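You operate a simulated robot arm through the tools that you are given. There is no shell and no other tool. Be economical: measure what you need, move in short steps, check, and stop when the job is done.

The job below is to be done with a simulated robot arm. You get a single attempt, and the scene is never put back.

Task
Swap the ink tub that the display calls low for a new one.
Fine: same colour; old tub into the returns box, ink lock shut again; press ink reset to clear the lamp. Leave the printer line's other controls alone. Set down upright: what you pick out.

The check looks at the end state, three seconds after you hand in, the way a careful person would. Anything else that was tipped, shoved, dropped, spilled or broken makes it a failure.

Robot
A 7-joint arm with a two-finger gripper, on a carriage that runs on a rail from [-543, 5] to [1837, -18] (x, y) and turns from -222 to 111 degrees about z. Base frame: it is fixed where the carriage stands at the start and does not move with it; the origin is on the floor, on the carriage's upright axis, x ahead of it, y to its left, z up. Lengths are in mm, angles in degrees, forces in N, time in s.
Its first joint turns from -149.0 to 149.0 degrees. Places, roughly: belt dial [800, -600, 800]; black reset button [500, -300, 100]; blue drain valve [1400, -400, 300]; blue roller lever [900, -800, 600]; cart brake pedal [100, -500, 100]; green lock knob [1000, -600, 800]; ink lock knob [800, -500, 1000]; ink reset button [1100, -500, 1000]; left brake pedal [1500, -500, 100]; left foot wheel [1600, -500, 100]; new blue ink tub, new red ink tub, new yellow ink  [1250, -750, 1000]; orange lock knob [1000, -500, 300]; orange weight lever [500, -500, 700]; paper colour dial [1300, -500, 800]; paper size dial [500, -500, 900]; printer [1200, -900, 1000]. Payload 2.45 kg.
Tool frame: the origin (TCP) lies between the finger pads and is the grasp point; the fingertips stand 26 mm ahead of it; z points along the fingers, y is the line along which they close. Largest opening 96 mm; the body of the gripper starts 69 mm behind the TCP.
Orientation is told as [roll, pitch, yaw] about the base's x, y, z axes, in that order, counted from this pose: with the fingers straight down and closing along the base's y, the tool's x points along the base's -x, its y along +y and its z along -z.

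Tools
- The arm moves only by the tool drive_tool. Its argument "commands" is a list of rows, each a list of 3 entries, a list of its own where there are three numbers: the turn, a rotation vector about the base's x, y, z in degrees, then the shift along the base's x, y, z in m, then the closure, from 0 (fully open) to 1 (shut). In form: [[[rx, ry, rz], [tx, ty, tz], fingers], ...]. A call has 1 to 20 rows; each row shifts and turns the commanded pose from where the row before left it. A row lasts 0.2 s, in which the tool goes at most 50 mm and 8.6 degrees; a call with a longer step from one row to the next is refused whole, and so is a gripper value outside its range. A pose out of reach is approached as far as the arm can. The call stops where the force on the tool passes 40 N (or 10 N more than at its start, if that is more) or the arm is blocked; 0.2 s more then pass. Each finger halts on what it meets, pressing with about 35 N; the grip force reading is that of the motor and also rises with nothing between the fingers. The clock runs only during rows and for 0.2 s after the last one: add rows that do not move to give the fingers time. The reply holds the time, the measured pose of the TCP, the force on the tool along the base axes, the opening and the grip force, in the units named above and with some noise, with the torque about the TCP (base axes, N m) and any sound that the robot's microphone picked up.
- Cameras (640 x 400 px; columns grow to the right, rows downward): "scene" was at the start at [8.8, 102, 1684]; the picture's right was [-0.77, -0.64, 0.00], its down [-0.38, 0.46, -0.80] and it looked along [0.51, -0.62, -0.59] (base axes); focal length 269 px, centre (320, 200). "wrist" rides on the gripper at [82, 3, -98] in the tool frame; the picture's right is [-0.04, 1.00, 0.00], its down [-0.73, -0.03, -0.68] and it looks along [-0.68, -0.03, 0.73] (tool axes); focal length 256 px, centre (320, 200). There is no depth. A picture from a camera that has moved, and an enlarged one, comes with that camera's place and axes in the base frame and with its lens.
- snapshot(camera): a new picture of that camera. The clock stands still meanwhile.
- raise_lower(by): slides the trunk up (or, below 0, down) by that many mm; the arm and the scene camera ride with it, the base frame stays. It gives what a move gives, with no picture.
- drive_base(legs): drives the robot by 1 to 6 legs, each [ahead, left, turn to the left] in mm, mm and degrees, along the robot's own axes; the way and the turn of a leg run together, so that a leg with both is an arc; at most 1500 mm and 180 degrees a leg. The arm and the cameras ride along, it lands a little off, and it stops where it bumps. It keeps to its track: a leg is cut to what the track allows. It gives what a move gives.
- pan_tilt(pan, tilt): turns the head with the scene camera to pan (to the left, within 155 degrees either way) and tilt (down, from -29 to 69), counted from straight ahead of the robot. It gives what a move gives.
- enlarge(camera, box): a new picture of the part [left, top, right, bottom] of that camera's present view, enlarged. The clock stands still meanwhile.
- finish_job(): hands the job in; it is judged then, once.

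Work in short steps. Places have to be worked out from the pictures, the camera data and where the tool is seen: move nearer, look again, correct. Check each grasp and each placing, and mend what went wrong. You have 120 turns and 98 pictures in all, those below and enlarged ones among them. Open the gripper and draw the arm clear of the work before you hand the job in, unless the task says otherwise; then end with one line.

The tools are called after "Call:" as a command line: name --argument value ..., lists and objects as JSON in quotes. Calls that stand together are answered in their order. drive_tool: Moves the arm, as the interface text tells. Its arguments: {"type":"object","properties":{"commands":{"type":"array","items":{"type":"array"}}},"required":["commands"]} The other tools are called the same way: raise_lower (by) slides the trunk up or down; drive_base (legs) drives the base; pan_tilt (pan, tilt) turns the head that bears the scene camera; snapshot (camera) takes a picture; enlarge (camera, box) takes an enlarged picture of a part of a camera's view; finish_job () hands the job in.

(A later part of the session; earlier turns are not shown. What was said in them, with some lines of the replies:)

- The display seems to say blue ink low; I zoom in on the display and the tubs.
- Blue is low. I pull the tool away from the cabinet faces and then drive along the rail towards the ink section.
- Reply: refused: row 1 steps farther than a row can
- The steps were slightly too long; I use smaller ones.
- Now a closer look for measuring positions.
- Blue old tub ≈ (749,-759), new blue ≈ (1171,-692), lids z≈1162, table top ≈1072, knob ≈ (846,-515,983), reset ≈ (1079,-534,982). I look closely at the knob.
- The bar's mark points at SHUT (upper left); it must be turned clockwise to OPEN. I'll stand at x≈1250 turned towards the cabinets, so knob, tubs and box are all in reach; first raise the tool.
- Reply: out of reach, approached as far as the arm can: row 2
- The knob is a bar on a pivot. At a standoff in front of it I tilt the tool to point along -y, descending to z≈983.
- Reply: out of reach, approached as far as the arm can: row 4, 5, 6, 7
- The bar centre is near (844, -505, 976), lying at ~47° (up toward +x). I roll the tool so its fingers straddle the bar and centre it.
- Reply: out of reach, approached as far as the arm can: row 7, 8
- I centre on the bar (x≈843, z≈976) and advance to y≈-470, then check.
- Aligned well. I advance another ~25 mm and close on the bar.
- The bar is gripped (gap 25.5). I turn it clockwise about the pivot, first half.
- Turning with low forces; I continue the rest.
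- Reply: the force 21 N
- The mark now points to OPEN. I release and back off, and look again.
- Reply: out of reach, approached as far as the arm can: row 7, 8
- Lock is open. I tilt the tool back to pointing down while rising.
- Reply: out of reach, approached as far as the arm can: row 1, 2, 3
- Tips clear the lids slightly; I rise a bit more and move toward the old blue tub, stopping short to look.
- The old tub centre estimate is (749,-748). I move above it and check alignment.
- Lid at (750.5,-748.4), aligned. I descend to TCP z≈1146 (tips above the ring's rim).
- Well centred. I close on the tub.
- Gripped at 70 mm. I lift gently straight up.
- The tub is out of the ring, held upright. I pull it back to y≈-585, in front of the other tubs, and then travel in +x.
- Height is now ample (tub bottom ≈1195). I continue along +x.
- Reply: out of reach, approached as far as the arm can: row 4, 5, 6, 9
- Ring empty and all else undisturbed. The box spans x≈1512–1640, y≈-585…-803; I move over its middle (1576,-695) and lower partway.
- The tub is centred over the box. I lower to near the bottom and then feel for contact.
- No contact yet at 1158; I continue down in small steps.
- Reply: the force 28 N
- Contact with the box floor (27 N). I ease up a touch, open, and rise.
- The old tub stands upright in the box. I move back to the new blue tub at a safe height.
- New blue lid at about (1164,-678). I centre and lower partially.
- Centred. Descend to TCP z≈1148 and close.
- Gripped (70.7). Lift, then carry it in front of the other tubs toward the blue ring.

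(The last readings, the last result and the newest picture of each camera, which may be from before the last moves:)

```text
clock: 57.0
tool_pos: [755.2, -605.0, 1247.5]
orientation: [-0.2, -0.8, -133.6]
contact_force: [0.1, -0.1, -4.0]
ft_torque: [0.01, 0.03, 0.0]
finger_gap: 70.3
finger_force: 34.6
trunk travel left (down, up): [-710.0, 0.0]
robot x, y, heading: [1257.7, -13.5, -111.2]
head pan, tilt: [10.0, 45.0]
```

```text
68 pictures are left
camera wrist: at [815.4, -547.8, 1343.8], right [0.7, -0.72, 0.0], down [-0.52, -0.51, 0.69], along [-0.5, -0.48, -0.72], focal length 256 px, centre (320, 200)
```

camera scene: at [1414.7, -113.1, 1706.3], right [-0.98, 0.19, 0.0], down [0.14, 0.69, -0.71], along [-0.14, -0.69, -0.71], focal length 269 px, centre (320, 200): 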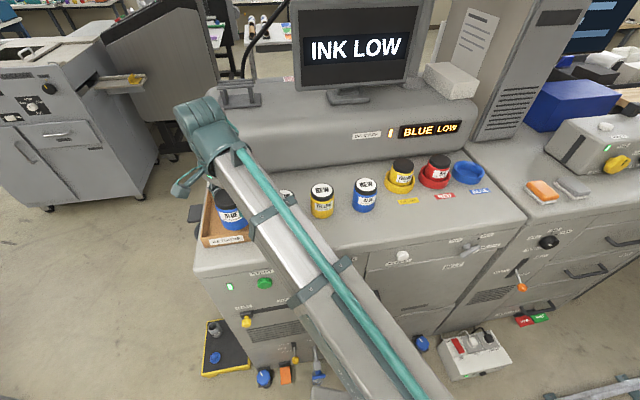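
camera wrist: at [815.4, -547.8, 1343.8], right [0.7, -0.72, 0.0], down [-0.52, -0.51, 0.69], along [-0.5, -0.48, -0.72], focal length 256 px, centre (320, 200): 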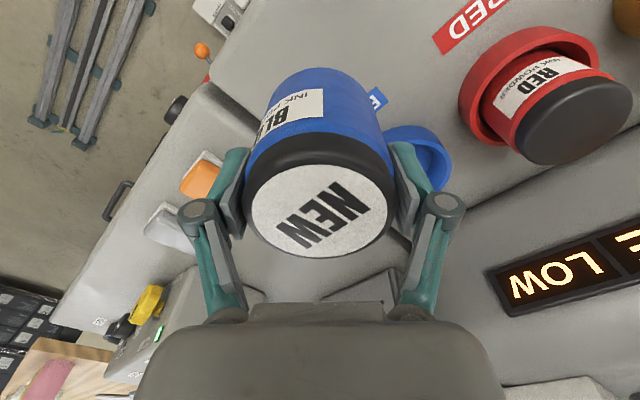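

The new tub is firmly held. I move over the empty ring at (750,-748) and lower to just above it.

Call:
drive_tool --commands '[[[0, 0, 0], [-0.005, -0.04, 0], 0.5], [[0, 0, 0], [0, -0.04, 0], 0.5], [[0, 0, 0], [0, -0.04, 0], 0.5], [[0, 0, 0], [0, -0.023, 0], 0.5], [[0, 0, 0], [0, 0, -0.02], 0.5], [[0, 0, 0], [0, 0, -0.02], 0.5], [[0, 0, 0], [0, 0, 0], 0.5]]'

Call:
snapshot --camera "wrist"

Call:
enlarge --camera "scene" --box '[400, 130, 528, 210]'

```text
clock: 58.6
tool_pos: [745.9, -745.6, 1206.7]
orientation: [-0.3, -0.8, -133.7]
contact_force: [0.4, -0.2, -2.4]
ft_torque: [0.01, 0.0, 0.02]
finger_gap: 70.1
finger_force: 34.7
trunk travel left (down, up): [-710.0, 0.0]
robot x, y, heading: [1256.1, -13.1, -111.4]
head pan, tilt: [10.0, 45.0]
```

```text
67 pictures are left
camera wrist: at [806.9, -689.7, 1303.1], right [0.7, -0.72, 0.0], down [-0.52, -0.51, 0.69], along [-0.5, -0.48, -0.72], focal length 256 px, centre (320, 200)
```

wrist: 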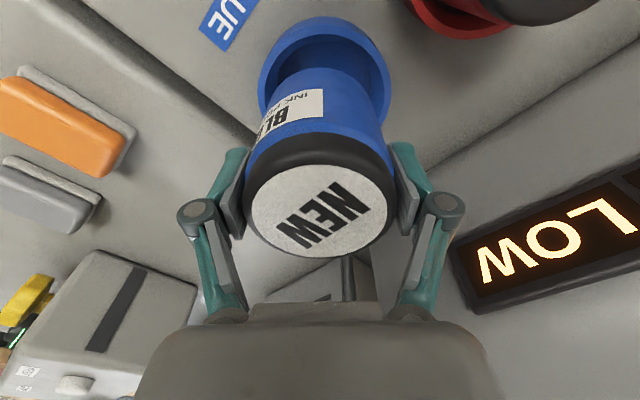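

```text
5.00 times, centred on (464, 170) of scene
camera zoom: at [1413.7, -113.1, 1706.4], right [-0.98, 0.19, 0.0], down [0.14, 0.69, -0.71], along [-0.14, -0.69, -0.71], focal length 1343 px, centre (-400, 350)
```

zoom: 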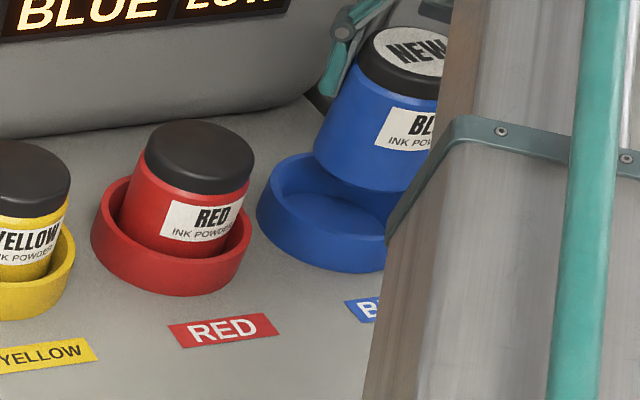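

The ring is about (+4,-3) mm off from the tub; I correct and lower into it.

Call:
drive_tool --commands '[[[0, 0, 0], [0.004, -0.003, 0], 0.5], [[0, 0, 0], [0, 0, -0.01], 0.5], [[0, 0, 0], [0, 0, 0], 0.5]]'

Call:
enlarge --camera "wrist" --box '[220, 0, 420, 125]'

```text
clock: 59.4
tool_pos: [751.9, -747.4, 1195.4]
orientation: [-0.3, -0.8, -133.6]
contact_force: [-0.1, -1.2, -2.5]
ft_torque: [-0.01, -0.01, 0.01]
finger_gap: 70.4
finger_force: 34.7
trunk travel left (down, up): [-710.0, 0.0]
robot x, y, heading: [1256.4, -14.5, -111.2]
head pan, tilt: [10.0, 45.0]
```

```text
3.20 times, centred on (320, 62) of wrist
camera zoom: at [812.2, -691.9, 1291.9], right [0.7, -0.72, 0.0], down [-0.52, -0.51, 0.69], along [-0.5, -0.48, -0.72], focal length 819 px, centre (320, 640)
```

zoom: 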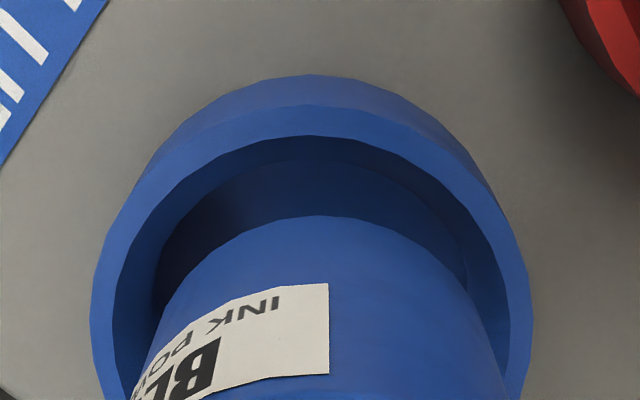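

Clearance looks even within ~2 mm; tiny correction, then lower into the ring.

Call:
drive_tool --commands '[[[0, 0, 0], [-0.002, 0.001, -0.01], 0.5], [[0, 0, 0], [0, 0, -0.012], 0.5], [[0, 0, 0], [0, 0, -0.01], 0.5], [[0, 0, 0], [0, 0, -0.008], 0.5], [[0, 0, 0], [0, 0, 0], 0.5]]'

Call:
drive_tool --commands '[[[0, 0, 0], [0, 0, -0.003], 0.5], [[0, 0, 0], [0, 0, 0], 0.5]]'

```text
clock: 60.6
tool_pos: [748.3, -748.0, 1156.0]
orientation: [-0.4, -0.8, -133.7]
contact_force: [0.3, -0.2, -2.5]
ft_torque: [0.02, 0.01, -0.01]
finger_gap: 70.1
finger_force: 35.3
trunk travel left (down, up): [-710.0, 0.0]
robot x, y, heading: [1256.1, -13.9, -111.5]
head pan, tilt: [10.0, 45.0]
```

```text
clock: 61.2
tool_pos: [749.4, -747.4, 1152.1]
orientation: [-0.3, -0.8, -133.6]
contact_force: [0.4, -0.1, -3.2]
ft_torque: [0.03, -0.04, 0.01]
finger_gap: 70.5
finger_force: 34.9
trunk travel left (down, up): [-710.0, 0.0]
robot x, y, heading: [1256.8, -13.9, -111.3]
head pan, tilt: [10.0, 45.0]
```

Sliding in without contact; I go on in 2 mm steps.

Call:
drive_tool --commands '[[[0, 0, 0], [0, 0, -0.002], 0.5], [[0, 0, 0], [0, 0, 0], 0.5]]'

Call:
drive_tool --commands '[[[0, 0, 0], [0, 0, -0.002], 0.5], [[0, 0, 0], [0, 0, 0], 0.5]]'

```text
clock: 61.8
tool_pos: [748.8, -746.7, 1150.9]
orientation: [-0.3, -0.7, -133.6]
contact_force: [0.3, 0.0, -3.5]
ft_torque: [-0.01, 0.0, 0.02]
finger_gap: 70.5
finger_force: 34.8
trunk travel left (down, up): [-710.0, 0.0]
robot x, y, heading: [1258.6, -13.9, -111.1]
head pan, tilt: [10.0, 45.0]
```

```text
clock: 62.4
tool_pos: [751.2, -747.0, 1148.7]
orientation: [-0.3, -0.8, -133.5]
contact_force: [-0.7, 0.6, -3.4]
ft_torque: [-0.02, 0.03, -0.01]
finger_gap: 70.3
finger_force: 34.7
trunk travel left (down, up): [-710.0, 0.0]
robot x, y, heading: [1255.8, -9.6, -111.3]
head pan, tilt: [10.0, 45.0]
```

Still hanging (-3.4 N); two more steps, watching force.

Call:
drive_tool --commands '[[[0, 0, 0], [0, 0, -0.0015], 0.5], [[0, 0, 0], [0, 0, 0], 0.5]]'

Call:
drive_tool --commands '[[[0, 0, 0], [0, 0, -0.0015], 0.5], [[0, 0, 0], [0, 0, 0], 0.5]]'

```text
clock: 63.0
tool_pos: [749.4, -746.5, 1147.4]
orientation: [-0.3, -0.9, -133.6]
contact_force: [-1.8, 0.2, 3.8]
ft_torque: [0.01, 0.07, 0.01]
finger_gap: 69.9
finger_force: 34.7
trunk travel left (down, up): [-710.0, 0.0]
robot x, y, heading: [1257.1, -12.7, -111.0]
head pan, tilt: [10.0, 45.0]
```

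```text
clock: 63.6
tool_pos: [749.4, -747.9, 1147.6]
orientation: [-0.3, -1.0, -133.6]
contact_force: [-5.1, -2.0, 19.7]
ft_torque: [0.35, -0.12, 0.05]
finger_gap: 70.2
finger_force: 34.9
trunk travel left (down, up): [-710.0, 0.0]
robot x, y, heading: [1257.3, -11.9, -111.5]
head pan, tilt: [10.0, 45.0]
```

Seated on the ring floor (20 N). I ease, open and rise, then check.

Call:
drive_tool --commands '[[[0, 0, 0], [0, 0, 0.0015], 0.5], [[0, 0, 0], [0, 0, 0], 0.3], [[0, 0, 0], [0, 0, 0], 0], [[0, 0, 0], [0, 0, 0], 0], [[0, 0, 0], [0, 0, 0.03], 0], [[0, 0, 0], [0, 0, 0.04], 0], [[0, 0, 0], [0, 0, 0.02], 0], [[0, 0, 0], [0, 0, 0], 0]]'

Call:
snapshot --camera "wrist"

Call:
enlarge --camera "scene" --box '[368, 110, 528, 210]'

```text
clock: 65.4
tool_pos: [750.2, -746.1, 1234.3]
orientation: [-0.3, -0.9, -133.6]
contact_force: [-0.5, -0.2, 0.4]
ft_torque: [0.01, -0.03, -0.03]
finger_gap: 96.0
finger_force: 0.1
trunk travel left (down, up): [-710.0, 0.0]
robot x, y, heading: [1258.7, -12.4, -111.2]
head pan, tilt: [10.0, 45.0]
```

```text
64 pictures are left
camera wrist: at [810.4, -688.7, 1331.9], right [0.7, -0.72, 0.0], down [-0.52, -0.51, 0.69], along [-0.5, -0.48, -0.72], focal length 256 px, centre (320, 200)
```

wrist: 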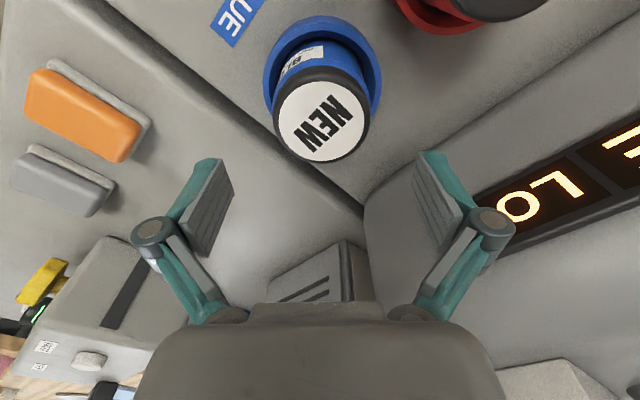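

```text
4.00 times, centred on (448, 160) of scene
camera zoom: at [1413.8, -113.0, 1706.4], right [-0.98, 0.19, 0.0], down [0.14, 0.69, -0.71], along [-0.14, -0.69, -0.71], focal length 1074 px, centre (-192, 360)
```

zoom: 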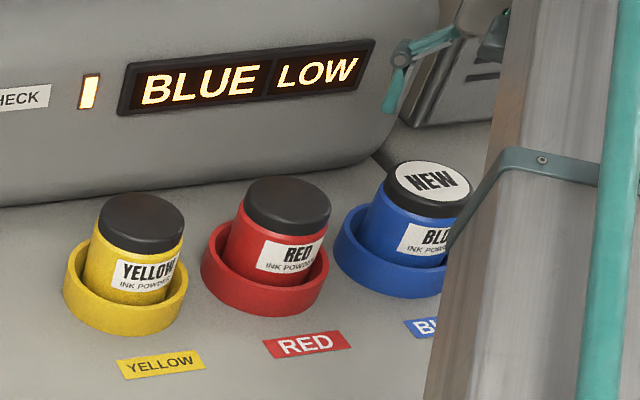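

The new tub is seated upright. Now I retreat in front of the cabinet and lower the trunk back.

Call:
drive_tool --commands '[[[0, 0, 0], [0, 0.04, 0], 0], [[0, 0, 0], [0, 0.04, 0], 0], [[0, 0, 0], [0.008, 0.04, 0], 0], [[0, 0, 0], [0.008, 0.04, 0], 0], [[0, 0, 0], [0.01, 0.04, 0], 0], [[0, 0, 0], [0.008, 0.04, -0.005], 0], [[0, 0, 0], [0.008, 0.04, -0.015], 0], [[0, 0, 0], [0.002, 0.045, -0.015], 0]]'

Call:
raise_lower --by -35

Call:
drive_tool --commands '[[[-8.2, 0, 0], [0.003, 0.003, -0.018], 0], [[-8.2, 0, 0], [0.003, 0.003, -0.018], 0], [[-8.2, 0, 0], [0.003, 0.003, -0.018], 0], [[-8.2, 0, 0], [0.003, 0.003, -0.018], 0], [[-8.2, 0, 0], [0.003, 0.003, -0.018], 0], [[-8.2, 0, 0], [0.003, 0, -0.018], 0], [[-8.2, 0, 0], [0.003, 0, -0.018], 0], [[-8.2, 0, 0], [0.003, 0, -0.018], 0], [[-8.2, 0, 0], [0.003, 0, -0.018], 0], [[-8.2, 0, 0], [0.003, 0, -0.018], 0], [[-8, 0, 0], [0.003, 0, -0.018], 0], [[0, 0, 0], [0, 0, 0], 0]]'

Call:
snapshot --camera "wrist"

```text
clock: 67.2
tool_pos: [794.1, -422.5, 1202.7]
orientation: [-0.3, -0.7, -133.6]
contact_force: [0.3, -0.7, 0.3]
ft_torque: [-0.01, -0.01, 0.0]
finger_gap: 96.1
finger_force: 0.0
trunk travel left (down, up): [-710.0, 0.0]
robot x, y, heading: [1256.9, -13.8, -111.3]
head pan, tilt: [10.0, 45.0]
```

```text
clock: 68.0
tool_pos: [792.9, -422.3, 1168.0]
orientation: [-0.3, -0.8, -133.5]
contact_force: [0.6, -0.2, -0.3]
ft_torque: [0.03, 0.0, -0.01]
finger_gap: 96.1
finger_force: 0.0
trunk travel left (down, up): [-675.0, 35.0]
robot x, y, heading: [1256.4, -10.1, -111.3]
head pan, tilt: [10.0, 45.0]
```

```text
clock: 70.6
tool_pos: [811.0, -413.8, 967.2]
orientation: [90.7, -46.4, 178.8]
contact_force: [-0.5, -0.5, -0.1]
ft_torque: [-0.04, -0.03, 0.06]
finger_gap: 95.9
finger_force: 0.2
out of reach, approached as far as the arm can: row 7, 8
trunk travel left (down, up): [-675.0, 35.0]
robot x, y, heading: [1254.2, -13.6, -111.1]
head pan, tilt: [10.0, 45.0]
```

```text
62 pictures are left
camera wrist: at [870.4, -317.2, 909.7], right [0.7, 0.0, 0.72], down [-0.52, 0.69, 0.51], along [-0.5, -0.72, 0.48], focal length 256 px, centre (320, 200)
```

wrist: 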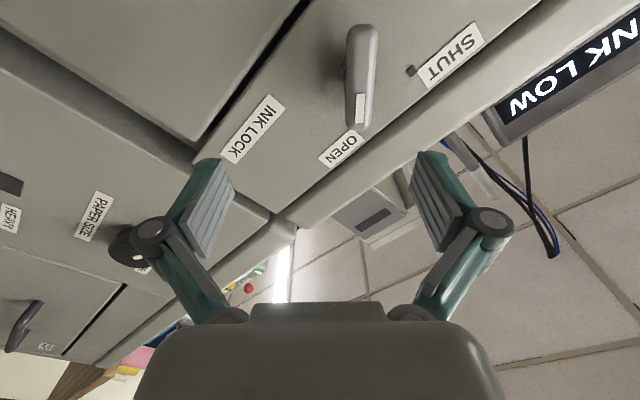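

I line up on the knob axis (843, 975.5), advance over the bar.

Call:
drive_tool --commands '[[[0, 0, 0], [0.016, -0.01, 0.004], 0], [[0, 0, 0], [0.016, -0.015, 0.004], 0], [[0, 0, 0], [0, -0.025, 0], 0], [[0, 0, 0], [0, 0, 0], 0]]'

Call:
snapshot --camera "wrist"

```text
clock: 71.6
tool_pos: [841.9, -463.9, 976.2]
orientation: [90.6, -46.5, 178.7]
contact_force: [0.5, 0.1, 0.5]
ft_torque: [0.0, -0.04, -0.03]
finger_gap: 96.2
finger_force: 0.1
trunk travel left (down, up): [-675.0, 35.0]
robot x, y, heading: [1257.3, -12.0, -111.3]
head pan, tilt: [10.0, 45.0]
```

```text
61 pictures are left
camera wrist: at [902.2, -367.1, 918.8], right [0.7, 0.0, 0.72], down [-0.52, 0.69, 0.51], along [-0.5, -0.72, 0.48], focal length 256 px, centre (320, 200)
```

wrist: 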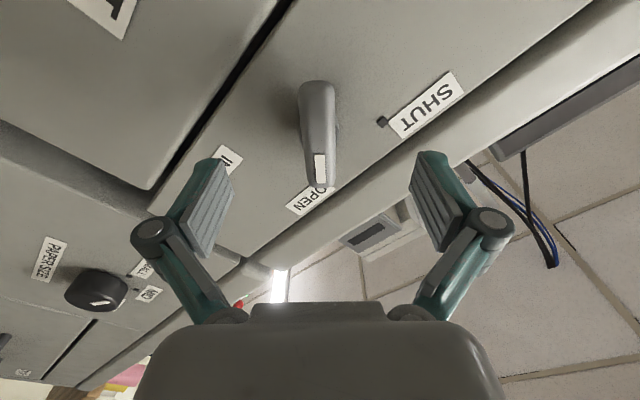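

Centred. Advance 34 mm, close, and turn back 88° counterclockwise.

Call:
drive_tool --commands '[[[0, 0, 0], [0.001, -0.017, 0], 0], [[0, 0, 0], [0, -0.017, 0], 0], [[0, 0, 0], [0, 0, 0], 0.5], [[0, 0, 0], [0, 0, 0], 0.8], [[0, 0, 0], [0, 0, 0], 1], [[0, 0, 0], [0, 0, 0], 1], [[0, 0, 0], [0, 0, 0], 1]]'

Call:
drive_tool --commands '[[[0, 8, 0], [0, 0, 0], 1], [[0, 8, 0], [0, 0, 0], 1], [[0, 8, 0], [0, 0, 0], 1], [[0, 8, 0], [0, 0, 0], 1], [[0, 8, 0], [0, 0, 0], 1], [[0, 8, 0], [0, 0, 0], 1], [[0, 8, 0], [0, 0, 0], 1], [[0, 8, 0], [0, 0, 0], 1], [[0, 8, 0], [0, 0, 0], 1], [[0, 8, 0], [0, 0, 0], 1], [[0, 8, 0], [0, 0, 0], 1], [[0, 0, 0], [0, 0, 0], 1]]'

Call:
snapshot --camera "wrist"

```text
clock: 73.2
tool_pos: [842.2, -497.7, 976.2]
orientation: [90.6, -46.4, 178.8]
contact_force: [0.2, -0.4, -0.9]
ft_torque: [-0.05, 0.03, -0.16]
finger_gap: 25.7
finger_force: 45.2
trunk travel left (down, up): [-675.0, 35.0]
robot x, y, heading: [1256.0, -15.6, -111.4]
head pan, tilt: [10.0, 45.0]
```

```text
clock: 75.8
tool_pos: [842.7, -498.6, 975.1]
orientation: [-90.8, -45.4, 1.0]
contact_force: [10.3, 25.7, -25.0]
ft_torque: [0.72, -0.05, 0.15]
finger_gap: 25.7
finger_force: 44.8
trunk travel left (down, up): [-675.0, 35.0]
robot x, y, heading: [1254.9, -14.1, -111.3]
head pan, tilt: [10.0, 45.0]
```

```text
60 pictures are left
camera wrist: at [787.2, -400.9, 914.3], right [0.74, 0.0, -0.67], down [0.49, 0.69, 0.54], along [0.46, -0.73, 0.51], focal length 256 px, centre (320, 200)
```

wrist: 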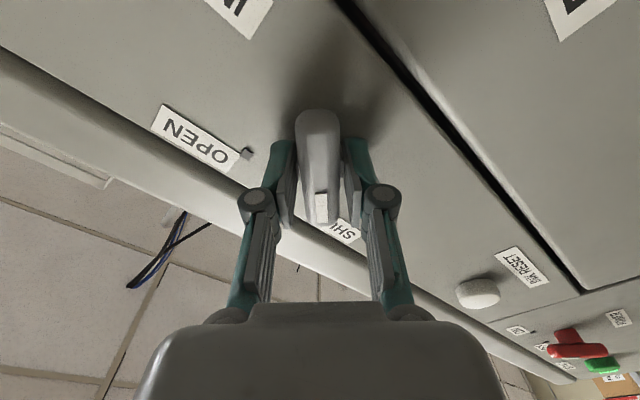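

The mark points at SHUT again. Release, back off and verify.

Call:
drive_tool --commands '[[[0, 0, 0], [0, 0, 0], 0.5], [[0, 0, 0], [0, 0, 0], 0], [[0, 0, 0], [0, 0, 0], 0], [[0, 0, 0], [0, 0, 0], 0], [[0, 0, 0], [0, 0.03, 0], 0], [[0, 0, 0], [0, 0.03, 0], 0], [[0, 0, 0], [0, 0.02, 0], 0], [[0, 0, 0], [0, 0, 0], 0]]'

Call:
snapshot --camera "wrist"

```text
clock: 77.6
tool_pos: [840.5, -417.4, 976.8]
orientation: [-91.2, -45.6, 1.3]
contact_force: [0.3, 0.0, -0.7]
ft_torque: [0.01, 0.02, -0.01]
finger_gap: 96.2
finger_force: 0.0
trunk travel left (down, up): [-675.0, 35.0]
robot x, y, heading: [1257.5, -12.4, -111.2]
head pan, tilt: [10.0, 45.0]
```

```text
59 pictures are left
camera wrist: at [785.1, -321.3, 914.7], right [0.74, 0.0, -0.67], down [0.49, 0.69, 0.54], along [0.46, -0.72, 0.51], focal length 256 px, centre (320, 200)
```

wrist: 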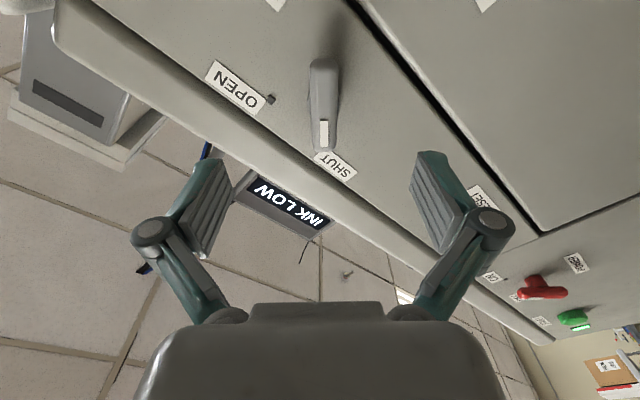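

Lock is at SHUT. I close the fingers and drive the base ~230 mm in +x so the tool comes in front of the ink reset button.

Call:
drive_tool --commands '[[[0, 0, 0], [0, 0.02, 0], 0.5], [[0, 0, 0], [0, 0, 0], 1], [[0, 0, 0], [0, 0, 0], 1], [[0, 0, 0], [0, 0, 0], 1], [[0, 0, 0], [0, 0, 0], 1]]'

Call:
drive_base --legs '[[-83, 214, 0]]'

Call:
snapshot --camera "wrist"

```text
clock: 78.8
tool_pos: [835.3, -400.0, 972.8]
orientation: [-91.1, -45.6, 1.3]
contact_force: [0.6, -0.8, 0.1]
ft_torque: [0.02, -0.05, 0.0]
finger_gap: 0.0
finger_force: 28.5
out of reach, approached as far as the arm can: row 1
trunk travel left (down, up): [-675.0, 35.0]
robot x, y, heading: [1254.0, -8.5, -111.2]
head pan, tilt: [10.0, 45.0]
```

```text
clock: 80.5
tool_pos: [1062.9, -402.0, 973.9]
orientation: [-91.1, -45.7, 1.1]
contact_force: [1.5, 0.1, 0.3]
ft_torque: [0.02, 0.02, -0.01]
finger_gap: 0.3
finger_force: 28.6
trunk travel left (down, up): [-675.0, 35.0]
robot x, y, heading: [1485.8, -14.8, -111.0]
head pan, tilt: [10.0, 45.0]
```

```text
58 pictures are left
camera wrist: at [1008.4, -305.2, 912.1], right [0.74, -0.01, -0.67], down [0.49, 0.69, 0.54], along [0.46, -0.72, 0.51], focal length 256 px, centre (320, 200)
```

wrist: 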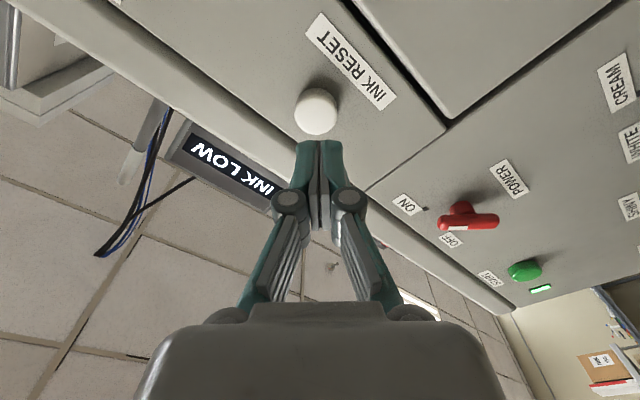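

Button at ≈(1072, -525, 988). I align and approach to tips ≈ -490, and check.

Call:
drive_tool --commands '[[[0, 0, 0], [0.005, -0.03, 0.007], 1], [[0, 0, 0], [0.004, -0.03, 0.007], 1], [[0, 0, 0], [0, 0, 0], 1]]'

Call:
snapshot --camera "wrist"

```text
clock: 81.3
tool_pos: [1070.9, -462.0, 987.5]
orientation: [-91.2, -45.7, 1.1]
contact_force: [0.0, 0.0, 0.7]
ft_torque: [0.01, 0.0, -0.01]
finger_gap: 0.3
finger_force: 28.3
trunk travel left (down, up): [-675.0, 35.0]
robot x, y, heading: [1486.7, -16.3, -111.4]
head pan, tilt: [10.0, 45.0]
```

```text
57 pictures are left
camera wrist: at [1015.9, -364.5, 925.4], right [0.74, -0.01, -0.67], down [0.49, 0.69, 0.54], along [0.46, -0.72, 0.51], focal length 256 px, centre (320, 200)
```

wrist: 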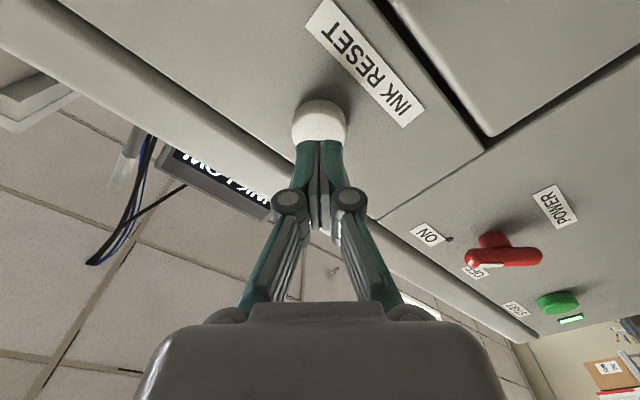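

Aligned on the button. I push in 5 mm steps, watching force and sound.

Call:
drive_tool --commands '[[[0, 0, 0], [0, -0.012, -0.001], 1], [[0, 0, 0], [0, -0.008, -0.001], 1], [[0, 0, 0], [0, -0.005, 0], 1], [[0, 0, 0], [0, -0.005, 0], 1], [[0, 0, 0], [0, 0, 0], 1]]'

```text
clock: 82.5
tool_pos: [1072.7, -491.7, 985.8]
orientation: [-91.1, -45.6, 1.1]
contact_force: [0.3, 1.8, -0.1]
ft_torque: [-0.02, -0.01, 0.02]
finger_gap: 0.4
finger_force: 28.3
trunk travel left (down, up): [-675.0, 35.0]
robot x, y, heading: [1486.1, -12.6, -111.4]
head pan, tilt: [10.0, 45.0]
```

Light contact perhaps beginning (1.8 N); I continue in 3 mm steps.

Call:
drive_tool --commands '[[[0, 0, 0], [0, -0.003, 0], 1], [[0, 0, 0], [0, -0.003, 0], 1], [[0, 0, 0], [0, 0, 0], 1]]'

Call:
pan_tilt --pan 20 --tilt 35

Call:
snapshot --camera "scene"

```text
clock: 83.3
tool_pos: [1072.4, -497.8, 986.5]
orientation: [-91.1, -45.6, 1.1]
contact_force: [0.2, 2.9, -2.2]
ft_torque: [0.04, -0.01, 0.01]
finger_gap: 6.0
finger_force: 28.7
trunk travel left (down, up): [-675.0, 35.0]
robot x, y, heading: [1487.6, -12.2, -111.1]
head pan, tilt: [10.0, 45.0]
heard: click
```

```text
clock: 84.1
tool_pos: [1072.5, -496.8, 986.0]
orientation: [-91.2, -45.6, 1.3]
contact_force: [-0.6, 4.0, -1.4]
ft_torque: [0.04, -0.04, 0.01]
finger_gap: 6.1
finger_force: 28.0
trunk travel left (down, up): [-675.0, 35.0]
robot x, y, heading: [1487.2, -15.5, -111.2]
head pan, tilt: [20.0, 35.0]
```

```text
56 pictures are left
camera scene: at [1655.5, -123.4, 1686.2], right [-1.0, 0.02, 0.0], down [0.01, 0.57, -0.82], along [-0.02, -0.82, -0.57], focal length 269 px, centre (320, 200)
```

scene: 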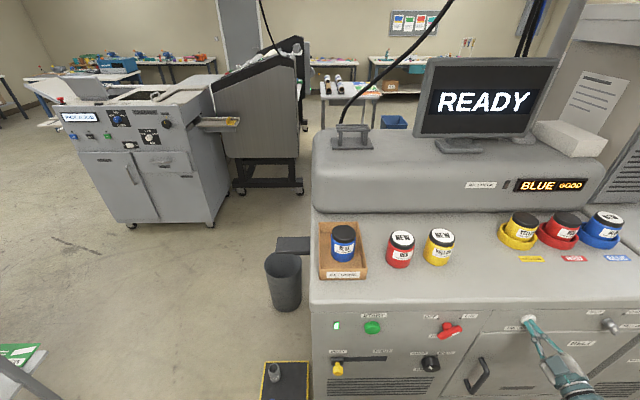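

A click was heard; the monitor reads READY, the lamp is off and the display says BLUE GOOD. I back away from the button and open the gripper clear of the panel.

Call:
drive_tool --commands '[[[0, 0, 0], [0, 0.02, 0], 1], [[0, 0, 0], [0, 0.03, 0], 1], [[0, 0, 0], [0, 0.03, 0], 1], [[0, 0, 0], [0, 0.02, 0], 0.5], [[0, 0, 0], [0, 0, 0], 0], [[0, 0, 0], [0, 0, 0], 0], [[0, 0, 0], [0, 0, 0], 0], [[0, 0, 0], [0, 0, 0], 0]]'

Call:
enlarge --camera "scene" --box '[300, 160, 640, 372]'

Call:
snapshot --camera "wrist"

```text
clock: 85.9
tool_pos: [1061.7, -402.5, 980.8]
orientation: [-91.4, -45.6, 1.5]
contact_force: [0.0, -0.6, 0.7]
ft_torque: [0.03, 0.02, -0.04]
finger_gap: 96.1
finger_force: 0.0
out of reach, approached as far as the arm can: row 3, 4
trunk travel left (down, up): [-675.0, 35.0]
robot x, y, heading: [1488.0, -14.9, -111.1]
head pan, tilt: [20.0, 35.0]
```

```text
1.88 times, centred on (470, 266) of scene
camera zoom: at [1655.6, -123.8, 1686.2], right [-1.0, 0.02, 0.0], down [0.01, 0.57, -0.82], along [-0.02, -0.82, -0.57], focal length 506 px, centre (38, 76)
```

zoom: 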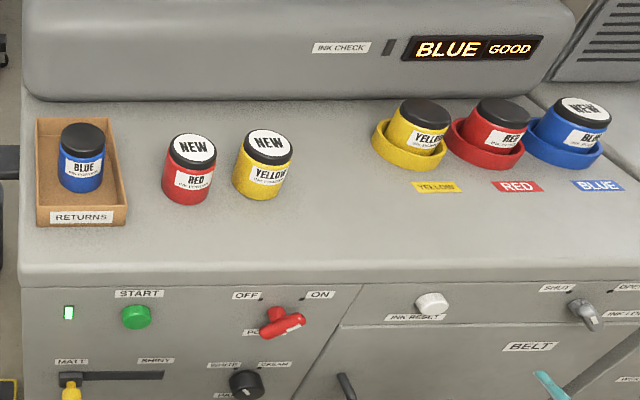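

```text
54 pictures are left
camera wrist: at [1005.4, -306.1, 918.5], right [0.74, 0.0, -0.67], down [0.49, 0.69, 0.53], along [0.46, -0.72, 0.52], focal length 256 px, centre (320, 200)
```

wrist: 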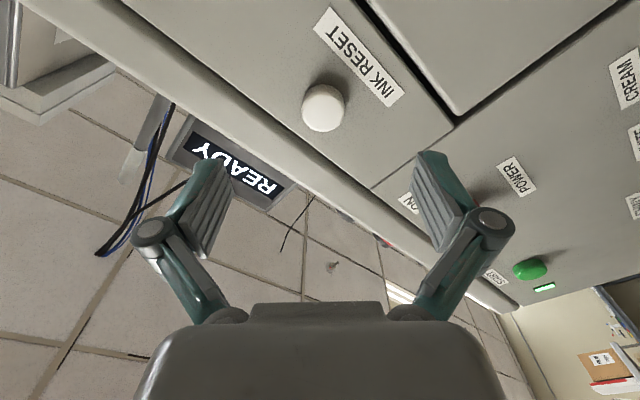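

Everything reads well; I double-check the lock knob once more.

Call:
enlarge --camera "scene" --box '[560, 290, 640, 345]'

```text
7.27 times, centred on (600, 318) of scene
camera zoom: at [1655.6, -123.8, 1686.2], right [-1.0, 0.02, 0.0], down [0.01, 0.57, -0.82], along [-0.02, -0.82, -0.57], focal length 1954 px, centre (-1716, -654)
```

zoom: 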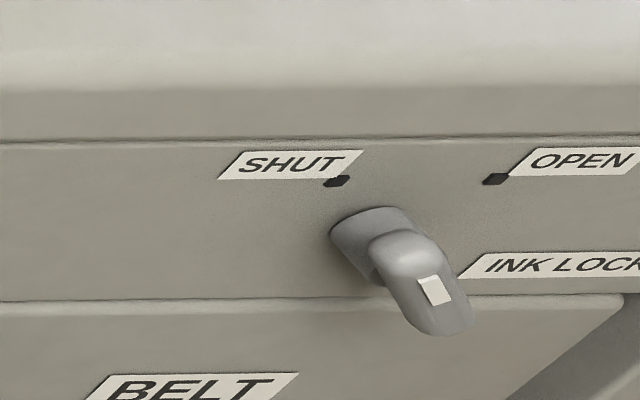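

The bar lies on the SHUT axis, and the wrist view showed its mark at the SHUT label. The gripper is open and clear, so I hand in.

Call:
finish_job

```text
The job is handed in.
```

The low blue tub is in the returns box and the new blue tub stands upright in its ring. The ink lock is back at SHUT, and ink reset cleared the lamp (the display reads BLUE GOOD, the monitor READY).
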